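You operate a simulated robot arm through the tools that you are given. There is no shell and no other tool.

The job below is to be done with a simulated robot arm. You get a single attempt, and the scene is never put back.

TASK
Put things in order on the top of the green bench. At the end: the white china cap from the top of the green bench stands on top of the black connector; the wooden-handled stone stands where the abrasive pad with a green handle stood; the abrasive pad with a green handle stands where the torque driver stood; the torque driver from the top of the green bench stands where the white china cap stood; the white damper from the top of the green bench is on the brown small box; whatever was shut is shut again. Leave all else as you found it, and nothing knocked over.

It is judged by the outcome, as a careful person would: the job done as asked, and still so three seconds after it is handed in. It fails if anything else is knocked over, pushed out of place, dropped, spilled or broken. A push-on lid holds only when it is set on centred and level and pressed home; a screw cap is set on level and turned clockwise until tight.

THE ROBOT
A 6-joint arm with a two-finger gripper, fixed in place. Base frame: the origin is at the foot of the arm, x ahead of it, y to its left, z up; the work surface is at about z = 0. Readings come in m, degrees, newtons and seconds.
With the tool pointing down near the work surface it reaches from about 0.24 to 0.62 m from the base axis. Its first joint turns from -66.0 to 66.0 degrees. Payload 1.37 kg.
The tool frame sits at the grasp point between the pads (the TCP): z along the fingers, y along the line on which they close. The tips reach 0.022 m beyond it. The gripper opens to 0.092 m; its body begins 0.065 m behind the TCP.
Orientation is that of the tool frame in the base frame, as a unit quaternion [w, x, y, z]. With the fingers straight down and closing along the base's y, the tool's x points along the base's -x, its y along +y and its z along -z.

THE INTERFACE
- The arm moves only by the tool move_arm. Its argument "targets" is a list of rows, each a list of 7 numbers: the turn, a rotation vector about the tool's x, y, z in rad, then the shift along the tool's x, y, z in mm, then the finger opening in mm, from 0 to 92. In form: [[rx, ry, rz, x, y, z, gripper], ...]. A call has 1 to 20 rows; each row shifts and turns the commanded pose from where the row before left it, along the tool's axes as they then stand. A row lasts 0.2 s, in which the tool goes at most 0.05 m and 8.6 degrees; a call with a longer step from one row to the next is refused whole, and so is a gripper value outside its range. A pose out of reach is approached as far as the arm can. The call stops where the force on the tool passes 40 N (or 10 N more than at its start, if that is more) or the arm is blocked; 0.2 s more then pass. The fingers move at their own pace (about 0.0599 m/s each) and stop on an object; they squeeze with about 21 N. The grip force told is the motor's: it shows also when the fingers shut on nothing. Time passes only in rows, and 0.2 s behind the last, so rows that do not move let the fingers close. It gives the time, the measured TCP pose, the force on the tool (base axes), the opening and the grip force at its end, in the units of the frame above (readings bear some noise), with the torque about the TCP (base axes, N m) and any sound that the robot's microphone picked up.
- Cameras (640 x 400 px; columns grow to the right, rows downward): "scene" is fixed at [0.0396, -0.433, 0.5844]; the picture's right is [0.80, -0.59, 0.00], its down [-0.35, -0.48, -0.80] and it looks along [0.48, 0.65, -0.60] (base axes); focal length 356 px, centre (320, 200). "wrist" rides on the gripper at [0.071, 0.019, -0.102] in the tool frame; the picture's right is [-0.26, 0.96, 0.00], its down [-0.75, -0.21, -0.62] and it looks along [-0.60, -0.16, 0.78] (tool axes); focal length 280 px, centre (320, 200). There is no depth. A picture from a camera that has moved, and an enlarged one, comes with that camera's place and axes in the base frame and with its lens. The place of the scene camera against the robot may be out by one fixed shift of up to 0.012 m in any direction.
- grab_frame(camera): a new picture of that camera. It takes no simulated time.
- zoom(camera, box): a new picture of the part [left, top, right, bottom] of that camera's present view, enlarged. It takes no simulated time.
- close_job(): hands the job in; it is judged then, once.

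Nothing tells you positions but the pictures and the camera data. Unless the task says otherwise, let go and move clear before handing in.

The tools are called after "Request:" as a command line: name --pt "numbers of a row" for each row, then --argument value for the rest, lists and objects as JSON in quotes. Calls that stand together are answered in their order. move_arm: Moves the arm, as the interface text tells. Its arguments: {"type":"object","properties":{"targets":{"type":"array","items":{"type":"array","items":{"type":"number"}}}},"required":["targets"]} The other tools are called the same way: grab_frame (camera) takes a picture; zoom (camera, box) takes an enlarged picture of a part of a camera's view; close_job () hands the job in.

At the start:

```text
t: 0.0
ee_pos: [0.4026, 0.042, 0.3068]
orientation: [0.001, 0.0, 1.0, 0.0]
contact_force: [-0.4, -0.2, 1.3]
wrist_torque: [-0.02, -0.02, 0.01]
grip_width: 0.0919
gripper_force: 0.2
```

scene: 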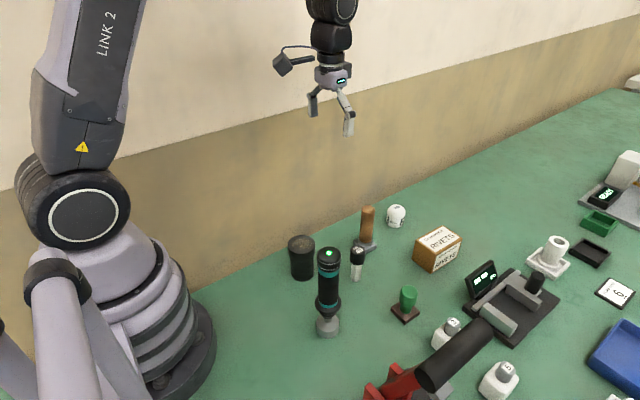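
wrist: 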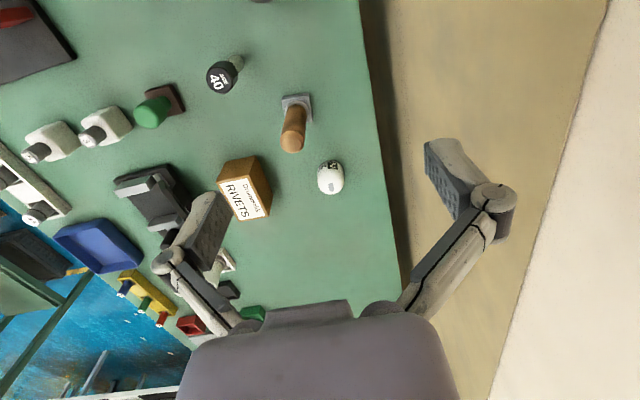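

I see a green bench with several small items; I'll look closer at both cameras before planning anything.

Request:
zoom --camera "scene" --box '[260, 180, 480, 340]'

Request:
zoom --camera "scene" --box '[420, 220, 640, 400]'

Request:
zoom --camera "wrist" --box '[0, 40, 200, 220]'

Request:
zoom --camera "wrist" --box '[180, 30, 380, 230]'

Request:
zoom --camera "wrist" --box '[0, 180, 280, 400]'

```text
2.50 times, centred on (370, 260) of scene
camera zoom: at [0.0396, -0.433, 0.5844], right [0.8, -0.59, 0.0], down [-0.35, -0.48, -0.8], along [0.48, 0.65, -0.6], focal length 889 px, centre (195, 50)
```

zoom: 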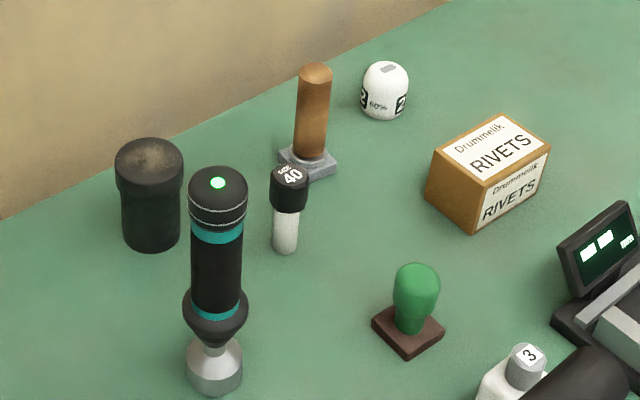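

```text
2.22 times, centred on (530, 310) of scene
camera zoom: at [0.0396, -0.433, 0.5844], right [0.8, -0.59, 0.0], down [-0.35, -0.48, -0.8], along [0.48, 0.65, -0.6], focal length 790 px, centre (-147, -44)
```

zoom: 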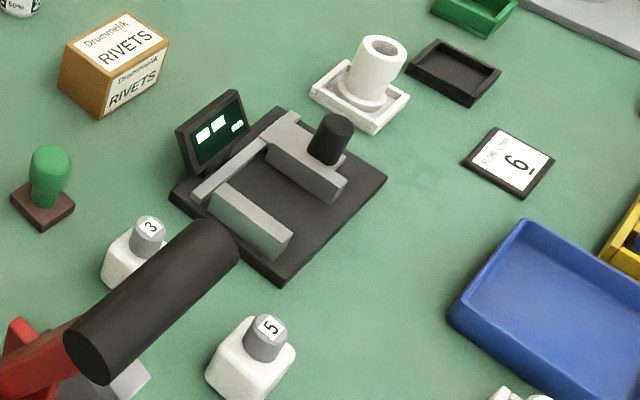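

```text
2.22 times, centred on (100, 130) of wrist
camera zoom: at [0.3312, 0.0626, 0.4088], right [0.26, 0.96, 0.0], down [0.75, -0.21, 0.62], along [0.6, -0.16, -0.78], focal length 623 px, centre (809, 356)
```

zoom: 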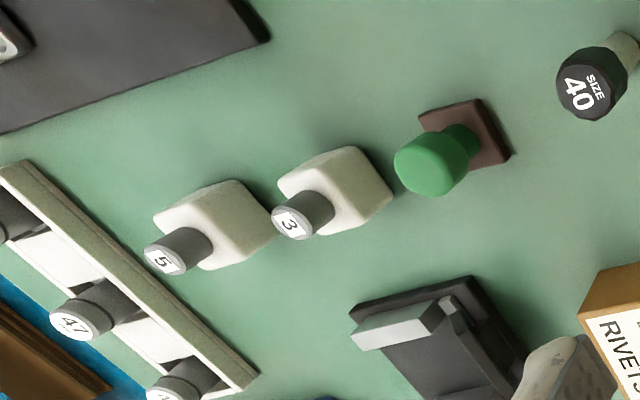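

```text
2.00 times, centred on (280, 130) of wrist
camera zoom: at [0.3312, 0.0626, 0.4088], right [0.26, 0.96, 0.0], down [0.75, -0.21, 0.62], along [0.6, -0.16, -0.78], focal length 561 px, centre (400, 340)
```

zoom: 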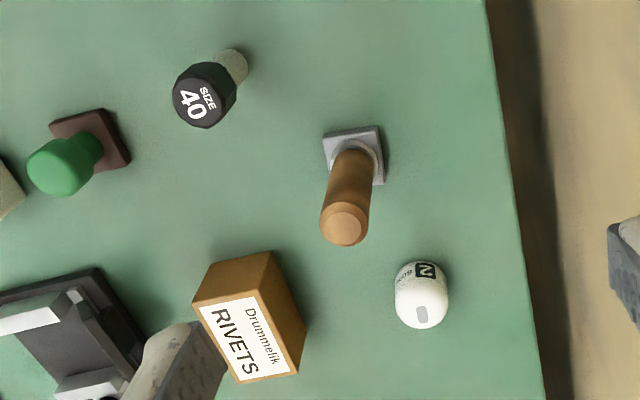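

```text
1.82 times, centred on (140, 290) of wrist
camera zoom: at [0.3312, 0.0626, 0.4088], right [0.26, 0.96, 0.0], down [0.75, -0.21, 0.62], along [0.6, -0.16, -0.78], focal length 510 px, centre (647, 36)
```

zoom: 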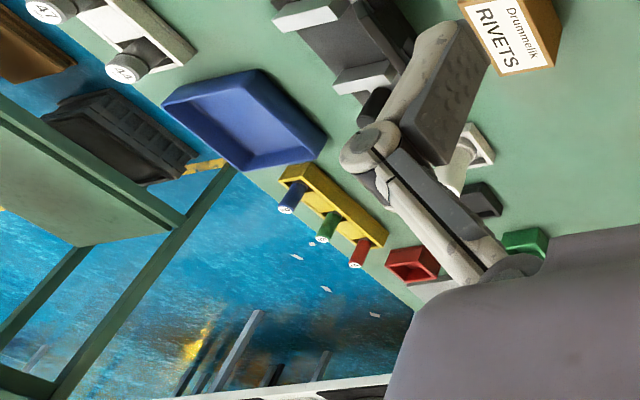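

I see candidate items, but the white ones need closer identification. Next I zoom more tightly on each.

Request:
zoom --camera "scene" --box '[370, 195, 430, 235]'

Request:
zoom --camera "scene" --box '[515, 225, 595, 285]'

Request:
zoom --camera "scene" --box '[280, 225, 400, 345]'

Request:
zoom --camera "scene" --box '[360, 300, 540, 400]'

Request:
zoom --camera "scene" --box '[560, 70, 640, 240]'

Request:
zoom --camera "scene" --box '[240, 0, 400, 140]'

```text
10.00 times, centred on (400, 215) of scene
camera zoom: at [0.0396, -0.433, 0.5844], right [0.8, -0.59, 0.0], down [-0.35, -0.48, -0.8], along [0.48, 0.65, -0.6], focal length 3556 px, centre (-480, 50)
```

zoom: 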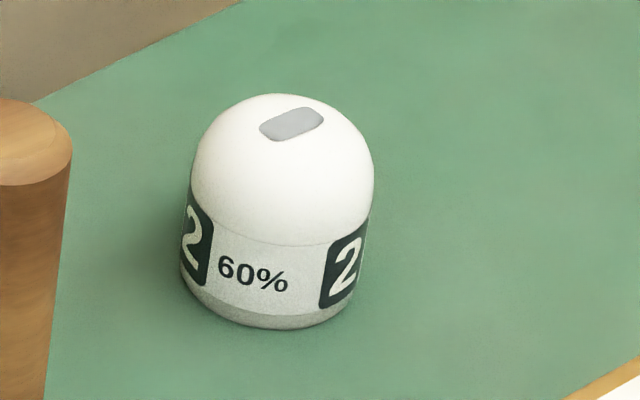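

```text
6.67 times, centred on (555, 255) of scene
camera zoom: at [0.0396, -0.433, 0.5844], right [0.8, -0.59, 0.0], down [-0.35, -0.48, -0.8], along [0.48, 0.65, -0.6], focal length 2371 px, centre (-1247, -167)
```

zoom: 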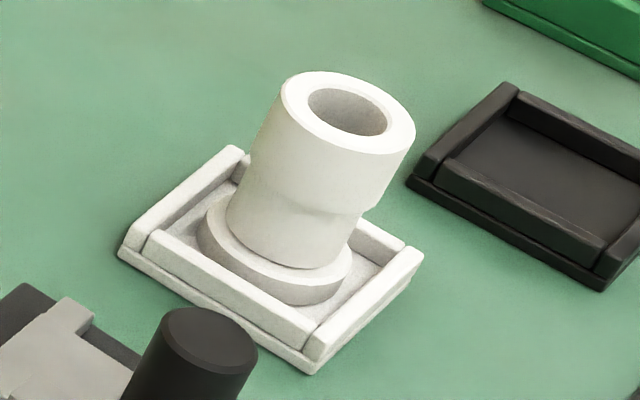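

```text
3.33 times, centred on (340, 285) of scene
camera zoom: at [0.0396, -0.433, 0.5844], right [0.8, -0.59, 0.0], down [-0.35, -0.48, -0.8], along [0.48, 0.65, -0.6], focal length 1185 px, centre (253, -83)
```

zoom: 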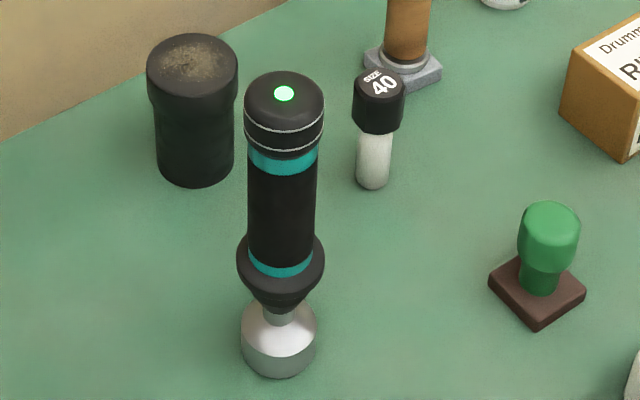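

```text
3.56 times, centred on (450, 350) of scene
camera zoom: at [0.0396, -0.433, 0.5844], right [0.8, -0.59, 0.0], down [-0.35, -0.48, -0.8], along [0.48, 0.65, -0.6], focal length 1264 px, centre (-142, -333)
```

zoom: 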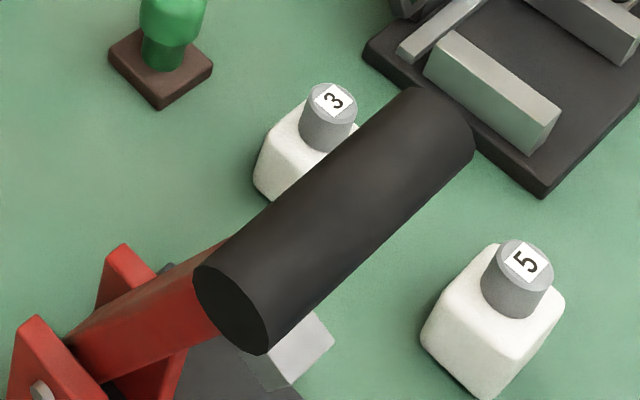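

```text
2.35 times, centred on (600, 155) of scene
camera zoom: at [0.0396, -0.433, 0.5844], right [0.8, -0.59, 0.0], down [-0.35, -0.48, -0.8], along [0.48, 0.65, -0.6], focal length 837 px, centre (-339, 306)
```

zoom: 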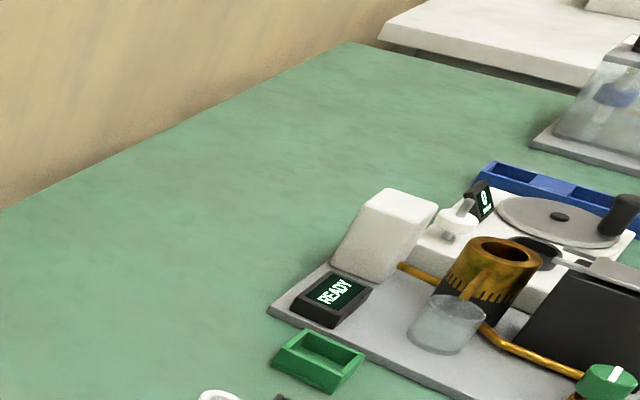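

```text
2.86 times, centred on (320, 70) of scene
camera zoom: at [0.0396, -0.433, 0.5844], right [0.8, -0.59, 0.0], down [-0.35, -0.48, -0.8], along [0.48, 0.65, -0.6], focal length 1016 px, centre (320, 571)
```

zoom: 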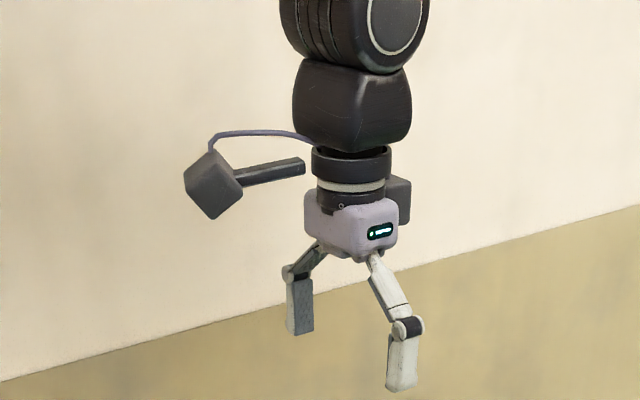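

I see two white objects that could be the "china cap" or the "damper", so I need a fuller survey. I'll move the arm to the right, staying high, and look with the wrist camera.

Request:
move_arm --pt "0 0 0 7 -35 -8 92" --pt "0 0 0 7 -35 -8 92" --pt "0 0 0 7 -35 -8 92" --pt "0 0 0 7 -35 -8 92" --pt "0 0 0 7 -35 -8 92" --pt "0 0 0 7 -35 -8 92"

Request:
grab_frame --camera "wrist"

Request:
grab_frame --camera "scene"

```text
t: 1.4
ee_pos: [0.359, -0.1695, 0.3561]
orientation: [-0.001, 0.0, 1.0, 0.0]
contact_force: [-0.8, -0.7, 0.5]
wrist_torque: [0.04, -0.02, 0.0]
grip_width: 0.0918
gripper_force: 0.1
```

```text
taken
camera wrist: at [0.2884, -0.1496, 0.458], right [0.26, 0.96, 0.0], down [0.75, -0.2, 0.62], along [0.6, -0.16, -0.78], focal length 280 px, centre (320, 200)
```

wrist: 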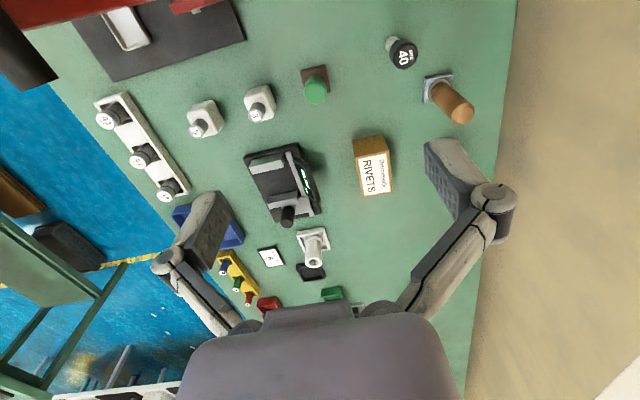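

```text
taken
```

scene: 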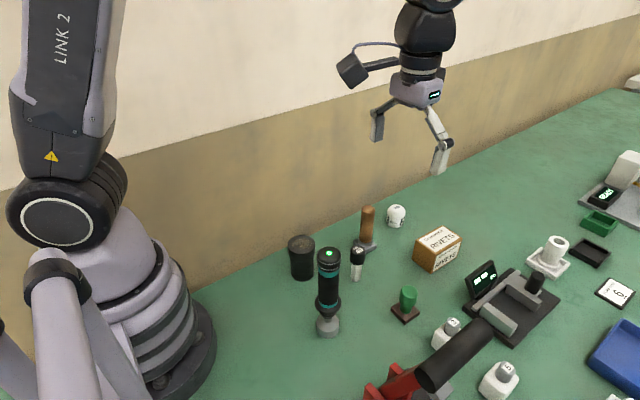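

The bench shows a rack with numbered items, bottles, a caliper-like device, and the white cylinder in a tray. I'll zoom in on these to rule out further candidates.

Request:
zoom --camera "wrist" --box '[240, 210, 360, 310]'

Request:
zoom --camera "wrist" --box '[80, 70, 330, 240]'

Request:
zoom --camera "wrist" --box '[0, 0, 250, 130]'

Request:
zoom --camera "wrist" --box '[290, 20, 490, 210]'

```text
4.00 times, centred on (300, 260) of wrist
camera zoom: at [0.2884, -0.1496, 0.458], right [0.26, 0.96, 0.0], down [0.75, -0.2, 0.62], along [0.6, -0.16, -0.78], focal length 1122 px, centre (400, -40)
```

zoom: 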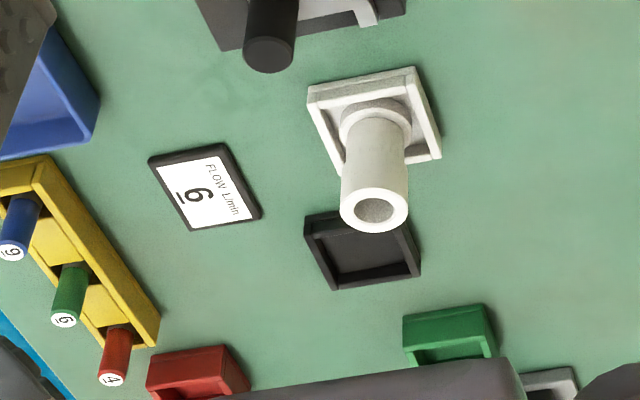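

```text
2.35 times, centred on (205, 155) of wrist
camera zoom: at [0.2884, -0.1496, 0.458], right [0.26, 0.96, 0.0], down [0.75, -0.2, 0.62], along [0.6, -0.16, -0.78], focal length 660 px, centre (591, 306)
```

zoom: 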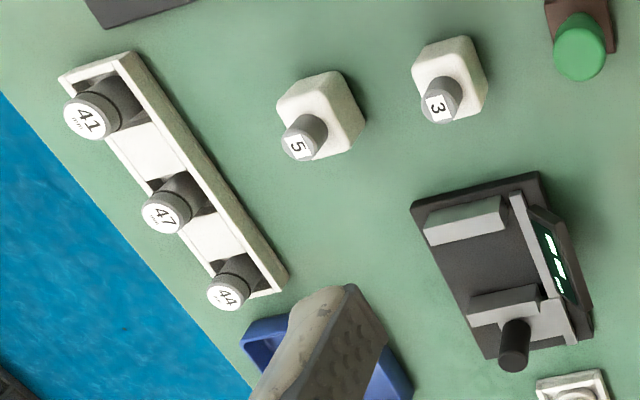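

```text
2.56 times, centred on (125, 65) of wrist
camera zoom: at [0.2884, -0.1496, 0.458], right [0.26, 0.96, 0.0], down [0.75, -0.2, 0.62], along [0.6, -0.16, -0.78], focal length 718 px, centre (819, 546)
```

zoom: 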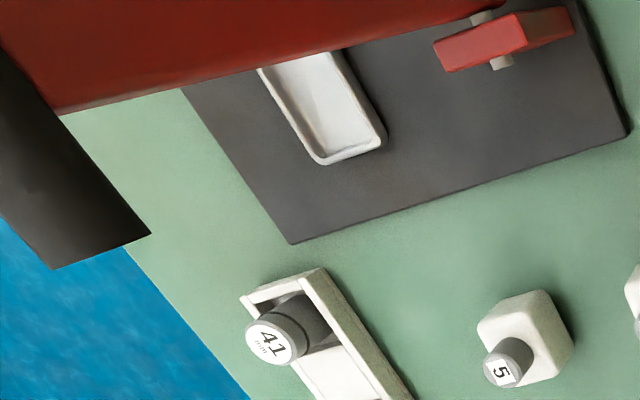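

```text
2.11 times, centred on (390, 115) of wrist
camera zoom: at [0.2884, -0.1496, 0.458], right [0.26, 0.96, 0.0], down [0.75, -0.2, 0.62], along [0.6, -0.16, -0.78], focal length 590 px, centre (173, 379)
```

zoom: 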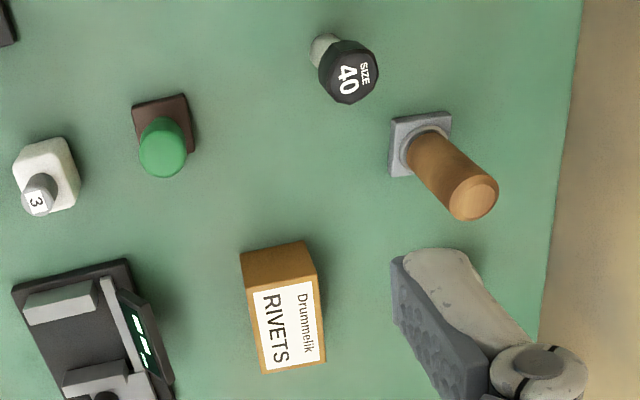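

The white hollow cylinder sits near (0.75, -0.29), beyond the arm's reach, and the dome "2 / 60%" is near (0.59, 0.01). I'll tilt the tool so the camera looks straight down and view the near region, including around the black cylinder.

Request:
move_arm --pt "0 0.12 0 0 24 0 92" --pt "0 0.12 0 0 24 0 92" --pt "0 0.12 0 0 24 0 92" --pt "0 0.12 0 0 24 0 92" --pt "0 0.12 0 0 24 0 92" --pt "0 0 0 0 0 0 92"

Request:
grab_frame --camera "wrist"

```text
t: 2.8
ee_pos: [0.3599, -0.0474, 0.355]
orientation: [-0.296, 0.001, 0.955, 0.001]
contact_force: [-0.6, 0.4, 1.0]
wrist_torque: [0.03, -0.02, 0.01]
grip_width: 0.0921
gripper_force: 0.1
```

```text
taken
camera wrist: at [0.359, -0.0278, 0.4788], right [0.22, 0.96, -0.15], down [0.97, -0.21, 0.09], along [0.06, -0.16, -0.98], focal length 280 px, centre (320, 200)
```

wrist: 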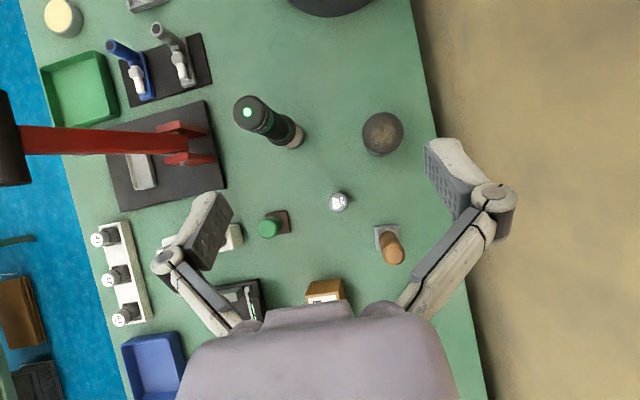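

A good overhead view now shows a small dark rack, a green tray and a cream round object on the right side near the base. I'll zoom on those.

Request:
zoom --camera "wrist" --box '[30, 0, 220, 120]'

Request:
zoom --camera "wrist" --box '[220, 80, 440, 210]'

Request:
zoom --camera "wrist" --box '[90, 90, 240, 230]'

Request:
zoom --camera "wrist" --box '[230, 180, 430, 310]'

```text
3.33 times, centred on (125, 60) of wrist
camera zoom: at [0.359, -0.0278, 0.4788], right [0.22, 0.96, -0.15], down [0.97, -0.21, 0.09], along [0.06, -0.16, -0.98], focal length 935 px, centre (970, 667)
```

zoom: 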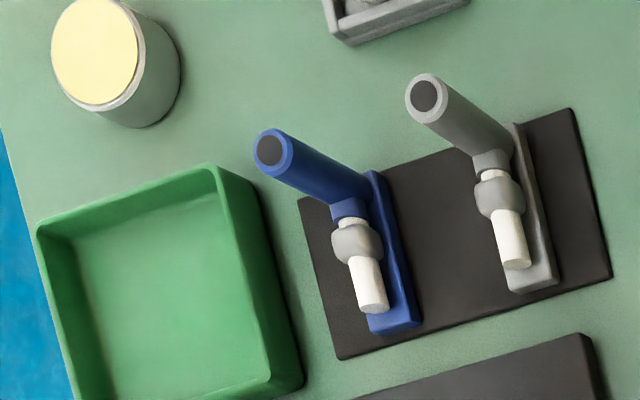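

```text
2.91 times, centred on (330, 145) of wrist
camera zoom: at [0.359, -0.0278, 0.4788], right [0.22, 0.96, -0.15], down [0.97, -0.21, 0.09], along [0.06, -0.16, -0.98], focal length 816 px, centre (291, 360)
```

zoom: 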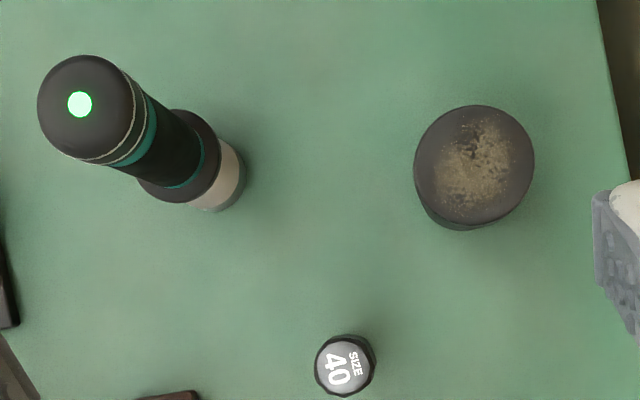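

```text
2.86 times, centred on (165, 160) of wrist
camera zoom: at [0.359, -0.0278, 0.4788], right [0.22, 0.96, -0.15], down [0.97, -0.21, 0.09], along [0.06, -0.16, -0.98], focal length 801 px, centre (763, 314)
```

zoom: 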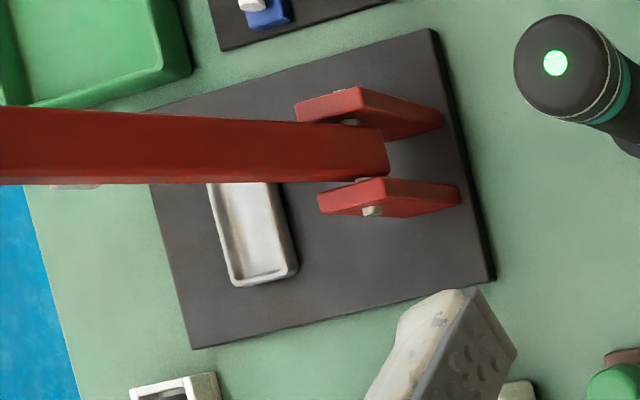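

```text
3.08 times, centred on (330, 245) of wrist
camera zoom: at [0.359, -0.0278, 0.4788], right [0.22, 0.96, -0.15], down [0.97, -0.21, 0.09], along [0.06, -0.16, -0.98], focal length 863 px, centre (289, 62)
```

zoom: 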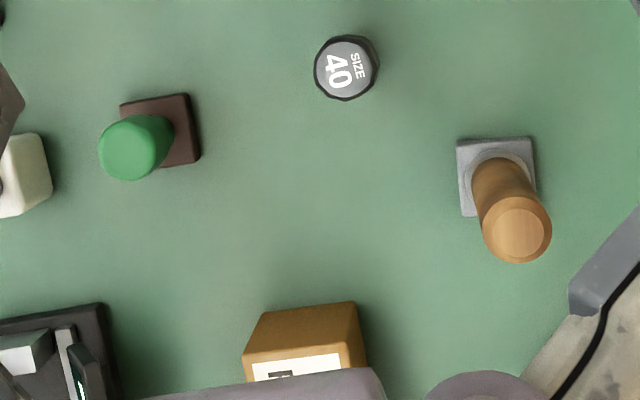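

Reachable items so far: torque driver, black cylinder, "SIZE 40" item, green-handled pad, wooden-handled stone, dome, Rivets box. I'll zoom hard from the scene camera on the SIZE 40 item, black cylinder and anything hidden.

Request:
zoom --camera "scene" --box '[335, 235, 380, 290]'

Request:
zoom --camera "scene" --box '[275, 225, 330, 290]'

Request:
zoom --camera "scene" --box '[405, 215, 470, 280]'

Request:
zoom --camera "scene" --box '[300, 240, 360, 345]'

Request:
zoom --camera "scene" --box '[340, 195, 390, 260]'

```text
7.27 times, centred on (358, 262) of scene
camera zoom: at [0.0396, -0.433, 0.5844], right [0.8, -0.59, 0.0], down [-0.35, -0.48, -0.8], along [0.48, 0.65, -0.6], focal length 2586 px, centre (47, -254)
```

zoom: 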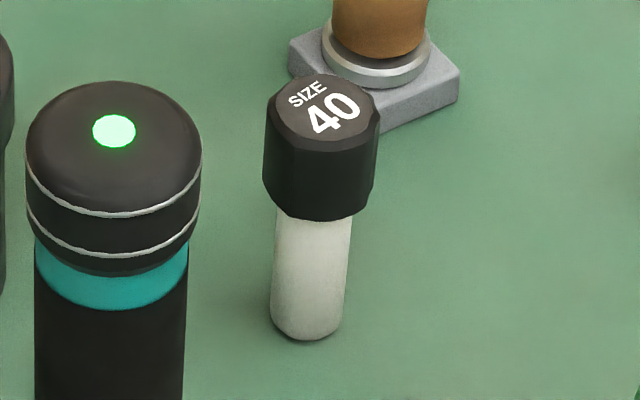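

```text
6.15 times, centred on (302, 258) of scene
camera zoom: at [0.0396, -0.433, 0.5844], right [0.8, -0.59, 0.0], down [-0.35, -0.48, -0.8], along [0.48, 0.65, -0.6], focal length 2188 px, centre (428, -154)
```

zoom: 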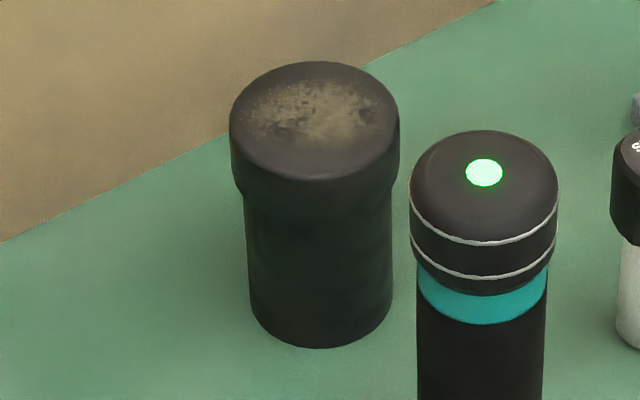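

```text
6.15 times, centred on (438, 248) of scene
camera zoom: at [0.0396, -0.433, 0.5844], right [0.8, -0.59, 0.0], down [-0.35, -0.48, -0.8], along [0.48, 0.65, -0.6], focal length 2188 px, centre (-403, -92)
```

zoom: 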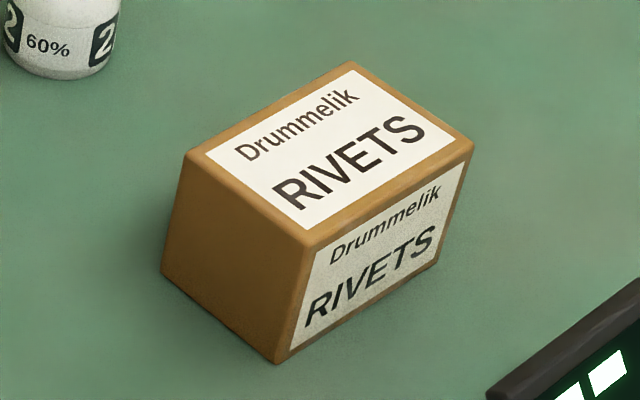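

```text
3.81 times, centred on (330, 292) of scene
camera zoom: at [0.0396, -0.433, 0.5844], right [0.8, -0.59, 0.0], down [-0.35, -0.48, -0.8], along [0.48, 0.65, -0.6], focal length 1355 px, centre (282, -152)
```

zoom: 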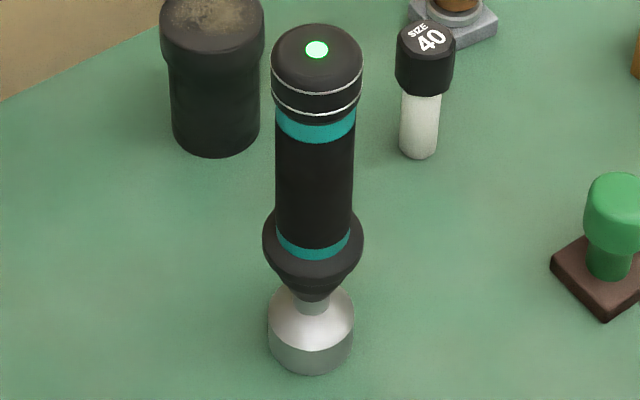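

```text
6.15 times, centred on (365, 228) of scene
camera zoom: at [0.0396, -0.433, 0.5844], right [0.8, -0.59, 0.0], down [-0.35, -0.48, -0.8], along [0.48, 0.65, -0.6], focal length 2188 px, centre (43, 31)
```

zoom: 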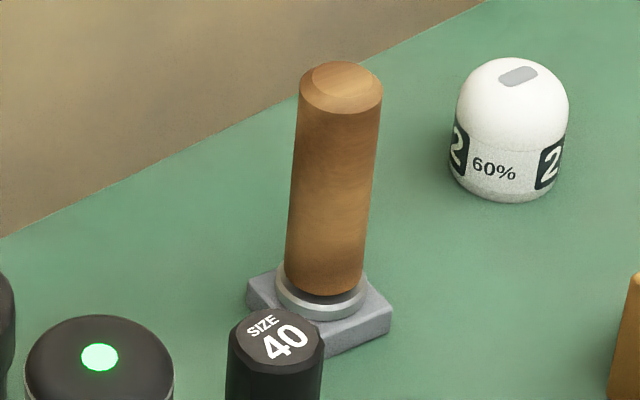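

The seven reachable loose objects match the seven named in the task, so the dome and the "SIZE 40" item must be the china cap and the damper. I'll return the tool to vertical and look at both from other sides to decide which is which.

Request:
move_arm --pt "0 -0.12 0 0 0 0 92" --pt "0 -0.12 0 0 0 0 92" --pt "0 -0.12 0 0 0 0 92" --pt "0 -0.12 0 0 0 0 92" --pt "0 -0.12 0 0 0 0 92" --pt "0 -0.12 0 0 0 0 92" --pt "0 -0.12 0 0 0 0 92" --pt "0 -0.12 0 0 0 0 92" --pt "0 -0.12 0 0 0 0 92"

Request:
grab_frame --camera "wrist"

```text
t: 4.8
ee_pos: [0.3594, -0.0461, 0.3557]
orientation: [0.239, 0.0, 0.971, 0.0]
contact_force: [0.6, 0.6, 0.3]
wrist_torque: [0.01, 0.01, 0.02]
grip_width: 0.0922
gripper_force: 0.0
```

```text
taken
camera wrist: at [0.2499, -0.0273, 0.4122], right [0.23, 0.96, 0.12], down [0.38, -0.2, 0.9], along [0.9, -0.17, -0.41], focal length 280 px, centre (320, 200)
```

wrist: 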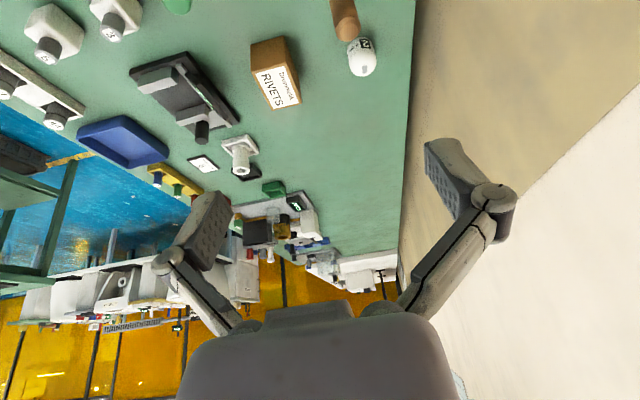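

Other benches are visible further away, which explains the "from the top of the green bench" wording. I'll zoom on the dome and the far area from this low angle.

Request:
zoom --camera "wrist" --box '[320, 0, 420, 90]'

Request:
zoom --camera "wrist" --box '[180, 120, 410, 300]'

Request:
zoom --camera "wrist" --box '[0, 230, 260, 360]'

```text
4.44 times, centred on (370, 45) of wrist
camera zoom: at [0.2499, -0.0273, 0.4122], right [0.23, 0.96, 0.12], down [0.38, -0.2, 0.9], along [0.9, -0.17, -0.41], focal length 1246 px, centre (98, 889)
```

zoom: 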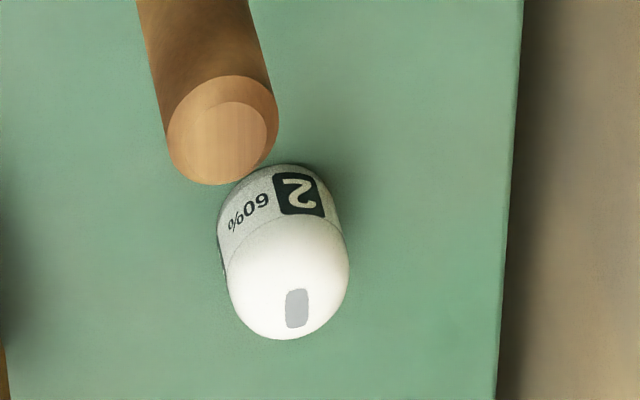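

```text
2.22 times, centred on (295, 210) of wrist
camera zoom: at [0.2499, -0.0273, 0.4122], right [0.23, 0.96, 0.12], down [0.38, -0.2, 0.9], along [0.9, -0.17, -0.41], focal length 623 px, centre (376, 178)
```

zoom: 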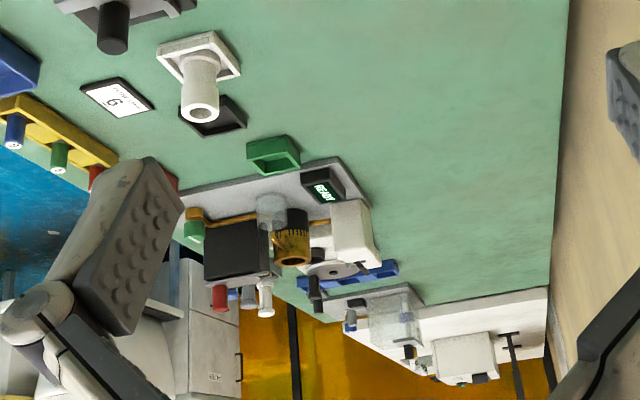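

```text
2.46 times, centred on (130, 295) of wrist
camera zoom: at [0.2499, -0.0273, 0.4122], right [0.23, 0.96, 0.12], down [0.38, -0.2, 0.9], along [0.9, -0.17, -0.41], focal length 690 px, centre (788, -34)
```

zoom: 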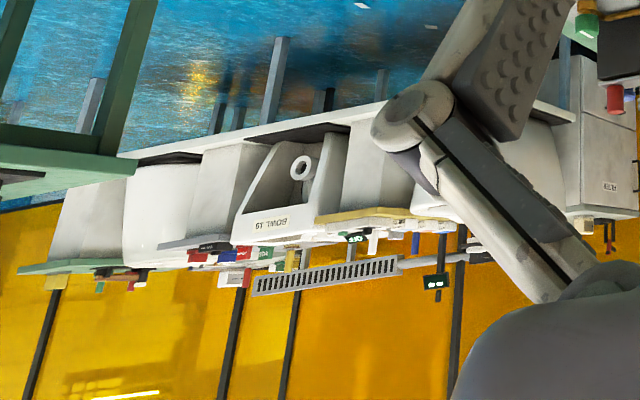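

From the shapes, I read the dome with its little window as the white china cap. The white rounded stem with the black octagonal "SIZE 40" fitting looks like a pneumatic silencer, so I take it as the white damper, and the dirty-topped black cylinder as the black connector. Next I go to an overhead pose to measure everything.

Request:
move_arm --pt "0 0.12 0 0 0 0 92" --pt "0 0.12 0 0 0 0 92" --pt "0 0.12 0 0 0 0 92" --pt "0 0.12 0 0 0 0 92" --pt "0 0.12 0 0 0 0 92" --pt "0 0.12 0 0 0 0 92" --pt "0 0.12 0 0 0 0 92" --pt "0 0.12 0 0 0 0 92" --pt "0 0.12 0 0 0 0 92" --pt "0 0 0 -25 0 -17 92" --pt "0 0 0 -25 0 -17 92" --pt "0 0 0 -25 0 -17 92" --pt "0 0 0 0 0 0 92"

Request:
grab_frame --camera "wrist"

```text
t: 7.6
ee_pos: [0.4517, -0.0484, 0.3544]
orientation: [-0.295, 0.0, 0.955, 0.001]
contact_force: [0.4, -0.6, -0.1]
wrist_torque: [-0.02, -0.03, -0.03]
grip_width: 0.0921
gripper_force: 0.0
```

```text
taken
camera wrist: at [0.4509, -0.0282, 0.4775], right [0.22, 0.96, -0.15], down [0.97, -0.21, 0.09], along [0.06, -0.16, -0.98], focal length 280 px, centre (320, 200)
```

wrist: 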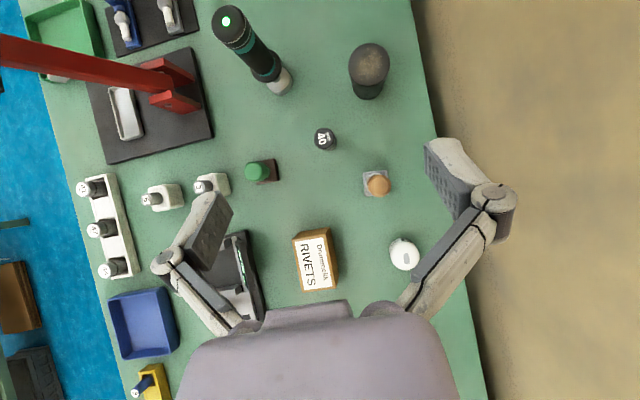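

All seven objects are visible from here. I'll zoom for precise pixel coordinates.

Request:
zoom --camera "wrist" --box '[210, 0, 410, 125]'

Request:
zoom --camera "wrist" --box '[240, 110, 400, 210]'

Request:
zoom --camera "wrist" --box '[270, 210, 430, 310]'

Request:
zoom --camera "wrist" --box '[140, 150, 300, 250]'

```text
3.20 times, centred on (310, 62) of wrist
camera zoom: at [0.4509, -0.0282, 0.4775], right [0.22, 0.96, -0.15], down [0.97, -0.21, 0.09], along [0.06, -0.16, -0.98], focal length 897 px, centre (352, 640)
```

zoom: 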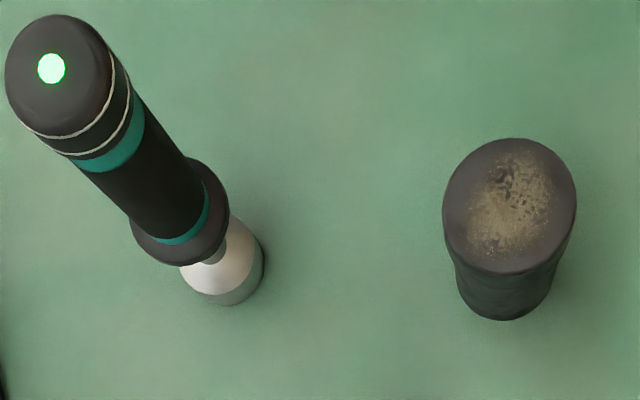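

```text
4.00 times, centred on (320, 160) of wrist
camera zoom: at [0.4509, -0.0282, 0.4775], right [0.22, 0.96, -0.15], down [0.97, -0.21, 0.09], along [0.06, -0.16, -0.98], focal length 1122 px, centre (320, 360)
```

zoom: 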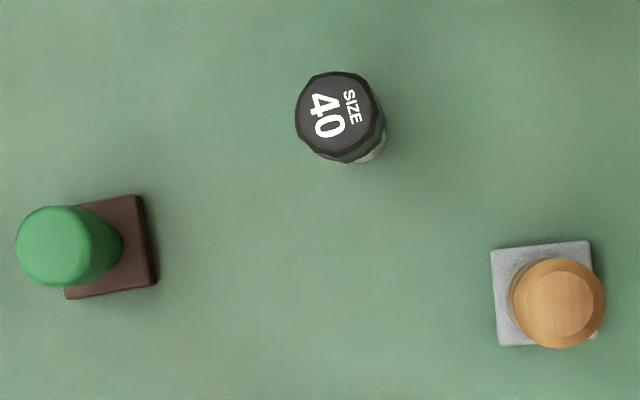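

```text
4.00 times, centred on (350, 260) of wrist
camera zoom: at [0.4509, -0.0282, 0.4775], right [0.22, 0.96, -0.15], down [0.97, -0.21, 0.09], along [0.06, -0.16, -0.98], focal length 1122 px, centre (200, -40)
```

zoom: 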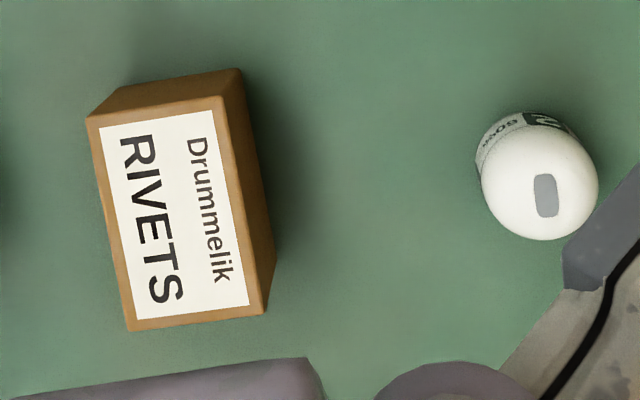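

```text
4.00 times, centred on (220, 200) of wrist
camera zoom: at [0.4509, -0.0282, 0.4775], right [0.22, 0.96, -0.15], down [0.97, -0.21, 0.09], along [0.06, -0.16, -0.98], focal length 1122 px, centre (720, 200)
```

zoom: 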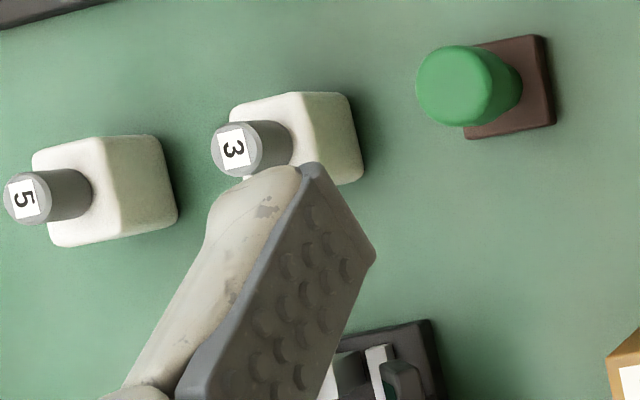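

Measured positions: cap ≈(0.588, 0.011), connector ≈(0.312, 0.010) with its top near z=0.092, and driver ≈(0.272, -0.127) about 0.20 tall. The pad is ≈(0.411, -0.187), the stone ≈(0.469, -0.009), the damper ≈(0.392, -0.067), and the box ≈(0.568, -0.127). I'll straighten the tool, yaw it 45° so the camera stays clear of the wooden handle, and hover over the china cap.

Request:
move_arm --pt "0 -0.12 0 0 0 0 85" --pt "0 -0.12 0 0 0 0 85" --pt "0 -0.12 0 0 0 0 85" --pt "0 -0.12 0 0 0 0 85" --pt "0 -0.12 0 0 0 0 85" --pt "0 0 0.1309 0 0 0 85" --pt "0 0 0.1309 0 0 0 85" --pt "0 0 0.1309 0 0 0 85" --pt "0 0 0.1309 0 0 0 85" --pt "0 0 0.1309 0 0 0 85" --pt "0 0 0.1309 0 0 0 85" --pt "0 0 0 -13.8 34.8 0 85" --pt "0 0 0 -13.8 34.8 0 85" --pt "0 0 0 -13.8 34.8 0 85" --pt "0 0 0 -13.8 34.8 0 85" --pt "0 0 0 0 0 0 85"

Request:
grab_frame --camera "wrist"

Request:
grab_frame --camera "scene"

```text
t: 11.0
ee_pos: [0.5891, 0.0132, 0.3534]
orientation: [-0.001, 0.383, 0.924, 0.0]
contact_force: [0.6, -0.2, -0.4]
wrist_torque: [-0.01, 0.0, 0.0]
grip_width: 0.085
gripper_force: 0.1
```

```text
taken
camera wrist: at [0.5522, 0.0775, 0.4549], right [0.87, 0.5, 0.0], down [0.39, -0.68, 0.62], along [0.31, -0.54, -0.78], focal length 280 px, centre (320, 200)
```

wrist: 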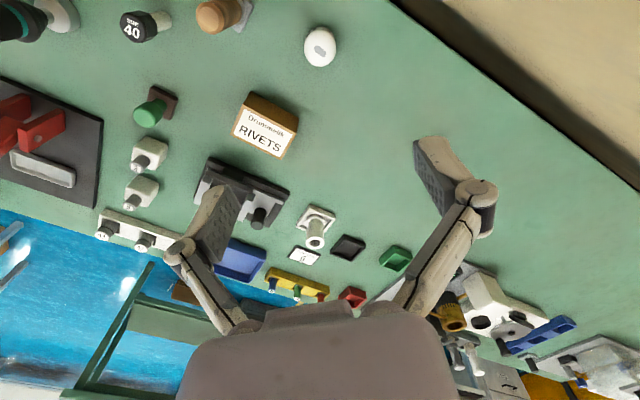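

```text
taken
```

scene: 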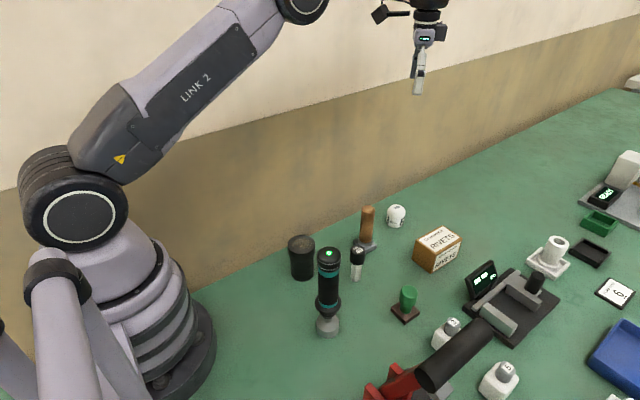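

The cap appears right where it should under the tool axis; I'll zoom to verify before descending.

Request:
zoom --camera "wrist" --box '[280, 10, 360, 90]'

```text
5.00 times, centred on (320, 50) of wrist
camera zoom: at [0.5522, 0.0775, 0.4549], right [0.87, 0.5, 0.0], down [0.39, -0.68, 0.62], along [0.31, -0.54, -0.78], focal length 1402 px, centre (320, 950)
```

zoom: 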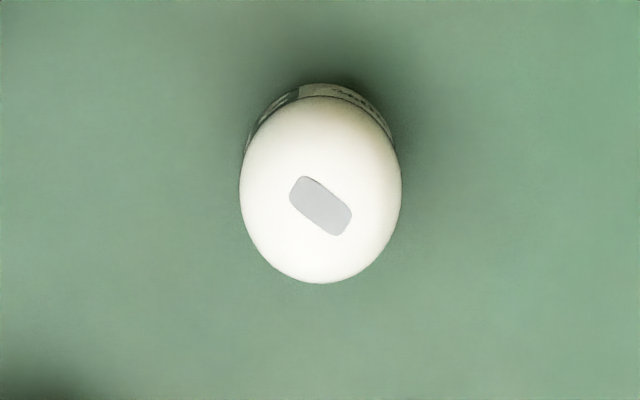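

The cap is centred under the tool. I descend and grip it.

Request:
move_arm --pt "0 0 0 0 0 45 85" --pt "0 0 0 0 0 45 85" --pt "0 0 0 0 0 45 85" --pt "0 0 0 0 0 45 85" --pt "0 0 0 0 0 45 85" --pt "0 0 0 0 0 45 85" --pt "0 0 0 0 0 30 85" --pt "0 0 0 0 0 15 85" --pt "0 0 0 0 0 8 85" --pt "0 0 0 0 0 0 85"

Request:
grab_frame --camera "wrist"

Request:
zoom --camera "scene" --box '[340, 130, 480, 260]'

```text
t: 13.2
ee_pos: [0.589, 0.0123, 0.033]
orientation: [0.0, 0.383, 0.924, 0.0]
contact_force: [0.2, 0.2, -0.5]
wrist_torque: [-0.01, 0.0, -0.03]
grip_width: 0.085
gripper_force: 0.0
```

```text
taken
camera wrist: at [0.5517, 0.0762, 0.1334], right [0.87, 0.5, 0.0], down [0.39, -0.68, 0.63], along [0.31, -0.54, -0.78], focal length 280 px, centre (320, 200)
```

wrist: 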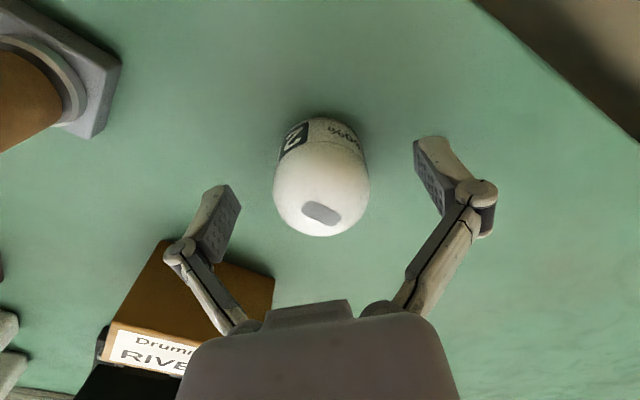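

```text
3.08 times, centred on (410, 195) of scene
camera zoom: at [0.0396, -0.433, 0.5844], right [0.8, -0.59, 0.0], down [-0.35, -0.48, -0.8], along [0.48, 0.65, -0.6], focal length 1094 px, centre (43, 215)
```

zoom: 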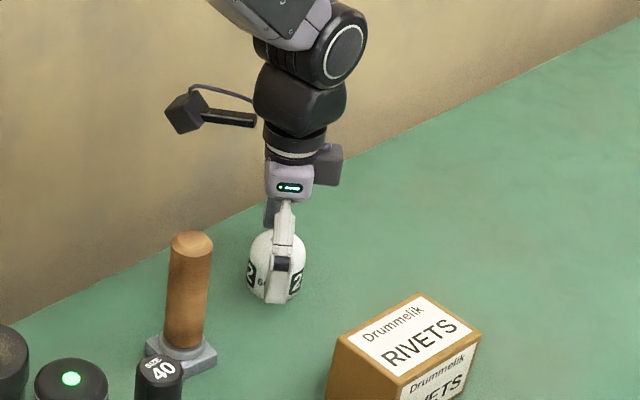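

Fingers straddle the cap evenly. I close and lift a little.

Request:
move_arm --pt "0 0 0 0 0 2 30" --pt "0 0 0 0 0 0 30" --pt "0 0 0 0 0 0 30" --pt "0 0 0 0 0 0 30" --pt "0 0 0 0 0 0 30"

```text
t: 14.4
ee_pos: [0.5884, 0.0117, 0.0319]
orientation: [0.0, 0.383, 0.924, 0.0]
contact_force: [-0.4, -0.4, 2.7]
wrist_torque: [-0.01, 0.01, 0.01]
grip_width: 0.043
gripper_force: 21.0
```

Gripped at 43 mm. I lift straight up and carry it above the black connector.

Request:
move_arm --pt "0 0 0 0 0 -10 30" --pt "0 0 0 0 0 -30 30" --pt "0 0 0 0 0 -45 30" --pt "0 0 0 0 0 -45 30" --pt "0 0 0 0 0 -45 30" --pt "0 0 0 0 0 -45 30" --pt "0 0 0 0 0 -30 30" --pt "0 0 0 27.7 -28.1 0 30" --pt "0 0 0 27.7 -28.1 0 30" --pt "0 0 0 27.7 -28.1 0 30" --pt "0 0 0 27.7 -28.1 0 30" --pt "0 0 0 27.7 -28.1 0 30" --pt "0 0 0 27.7 -28.1 0 30" --pt "0 0 0 27.7 -28.1 0 30" --pt "0 0 0 0 0 0 30" --pt "0 0 0 0 0 0 30"

Request:
grab_frame --camera "wrist"

Request:
grab_frame --camera "scene"

```text
t: 17.8
ee_pos: [0.3122, 0.0087, 0.2796]
orientation: [0.001, 0.383, 0.924, 0.0]
contact_force: [-1.1, -0.4, -0.3]
wrist_torque: [0.0, -0.01, -0.02]
grip_width: 0.0433
gripper_force: 20.9
```

```text
taken
camera wrist: at [0.2757, 0.0723, 0.3811], right [0.87, 0.5, 0.0], down [0.39, -0.68, 0.62], along [0.31, -0.54, -0.78], focal length 280 px, centre (320, 200)
```

wrist: 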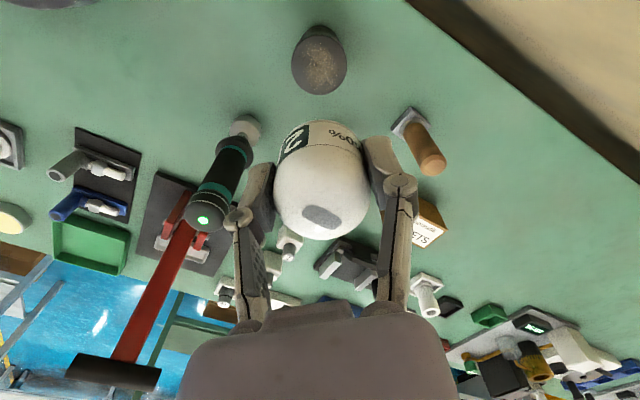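

```text
taken
```

scene: 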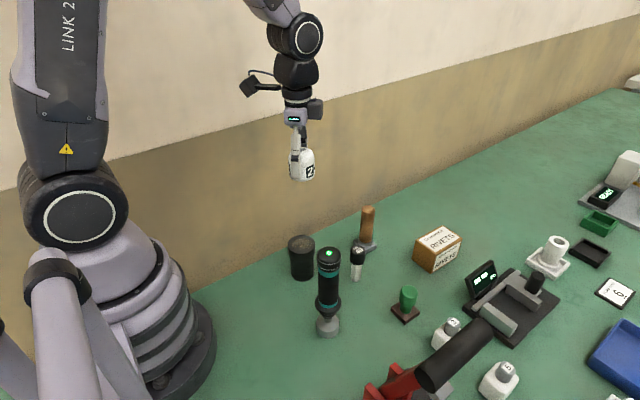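

Request:
zoom --camera "wrist" --box '[280, 10, 360, 110]'

```text
4.00 times, centred on (320, 60) of wrist
camera zoom: at [0.2757, 0.0723, 0.3811], right [0.87, 0.5, 0.0], down [0.39, -0.68, 0.62], along [0.31, -0.54, -0.78], focal length 1122 px, centre (320, 760)
```

zoom: 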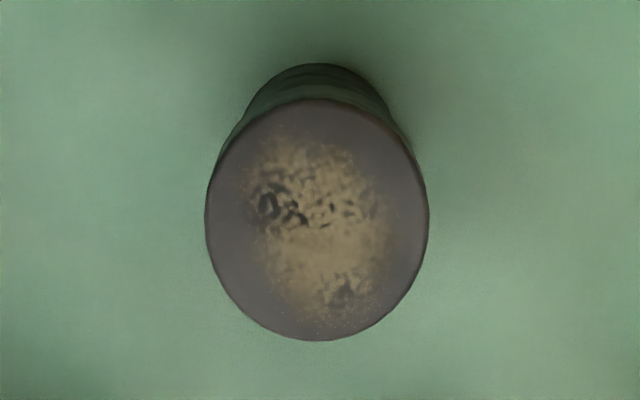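

The connector is nearly under the tool. I'll lower to just above it and compare alignment in both cameras.

Request:
move_arm --pt "0 0 0 0 0 40 30" --pt "0 0 0 0 0 40 30" --pt "0 0 0 0 0 40 30" --pt "0 0 0 0 0 10 30" --pt "0 0 0 0 0 0 30"

Request:
zoom --camera "scene" --box '[260, 180, 350, 290]'

Request:
grab_frame --camera "wrist"

```text
t: 19.0
ee_pos: [0.3119, 0.0099, 0.1486]
orientation: [-0.001, 0.383, 0.924, 0.0]
contact_force: [-0.2, 0.0, -1.6]
wrist_torque: [-0.02, 0.0, 0.0]
grip_width: 0.0432
gripper_force: 21.1
```

```text
3.64 times, centred on (305, 235) of scene
camera zoom: at [0.0396, -0.433, 0.5844], right [0.8, -0.59, 0.0], down [-0.35, -0.48, -0.8], along [0.48, 0.65, -0.6], focal length 1293 px, centre (374, 73)
```

zoom: 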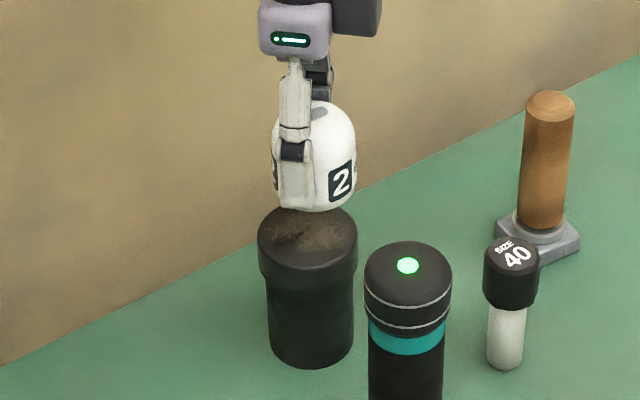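

```text
taken
camera wrist: at [0.2756, 0.074, 0.2508], right [0.87, 0.5, 0.0], down [0.39, -0.68, 0.62], along [0.31, -0.54, -0.78], focal length 280 px, centre (320, 200)
```

wrist: 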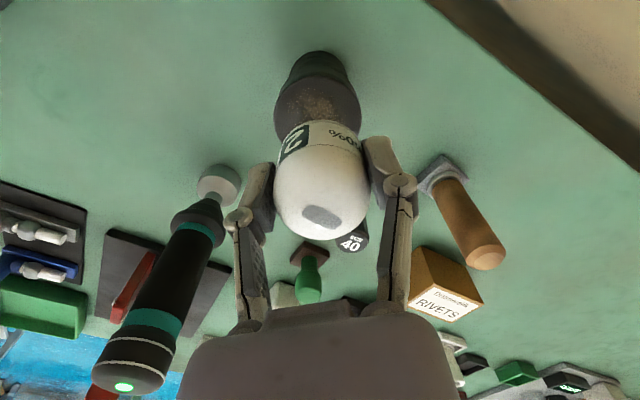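

In the scene view the cap sits about 5 mm to the right of the connector's centre. I shift by that amount and go lower.

Request:
move_arm --pt "0 0 0 4.8 1.3 0 30" --pt "0 0 0 0 0 8 30" --pt "0 0 0 0 0 6 30" --pt "0 0 0 0 0 0 30"

Request:
zoom --camera "scene" --box '[270, 200, 340, 280]'

Request:
zoom --camera "wrist" --box '[250, 40, 390, 250]'

```text
t: 20.0
ee_pos: [0.3088, 0.0128, 0.1361]
orientation: [0.0, 0.382, 0.924, 0.0]
contact_force: [0.2, -0.5, -1.5]
wrist_torque: [0.01, 0.0, -0.01]
grip_width: 0.0434
gripper_force: 20.9
```

```text
5.00 times, centred on (305, 240) of scene
camera zoom: at [0.0396, -0.433, 0.5844], right [0.8, -0.59, 0.0], down [-0.35, -0.48, -0.8], along [0.48, 0.65, -0.6], focal length 1778 px, centre (395, 0)
```

zoom: 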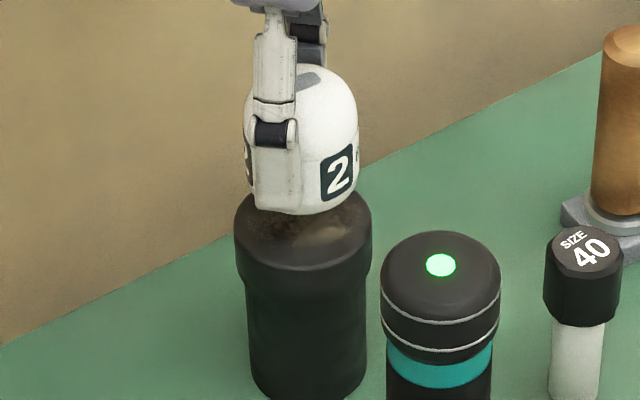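

```text
1.90 times, centred on (320, 145) of wrist
camera zoom: at [0.2731, 0.0782, 0.2369], right [0.87, 0.5, 0.0], down [0.39, -0.68, 0.63], along [0.31, -0.54, -0.78], focal length 534 px, centre (320, 305)
```

zoom: 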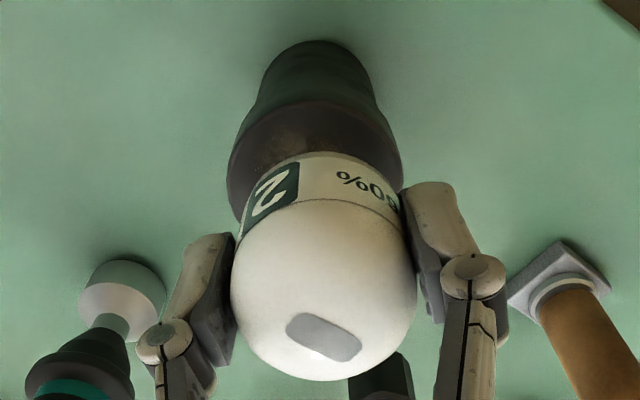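

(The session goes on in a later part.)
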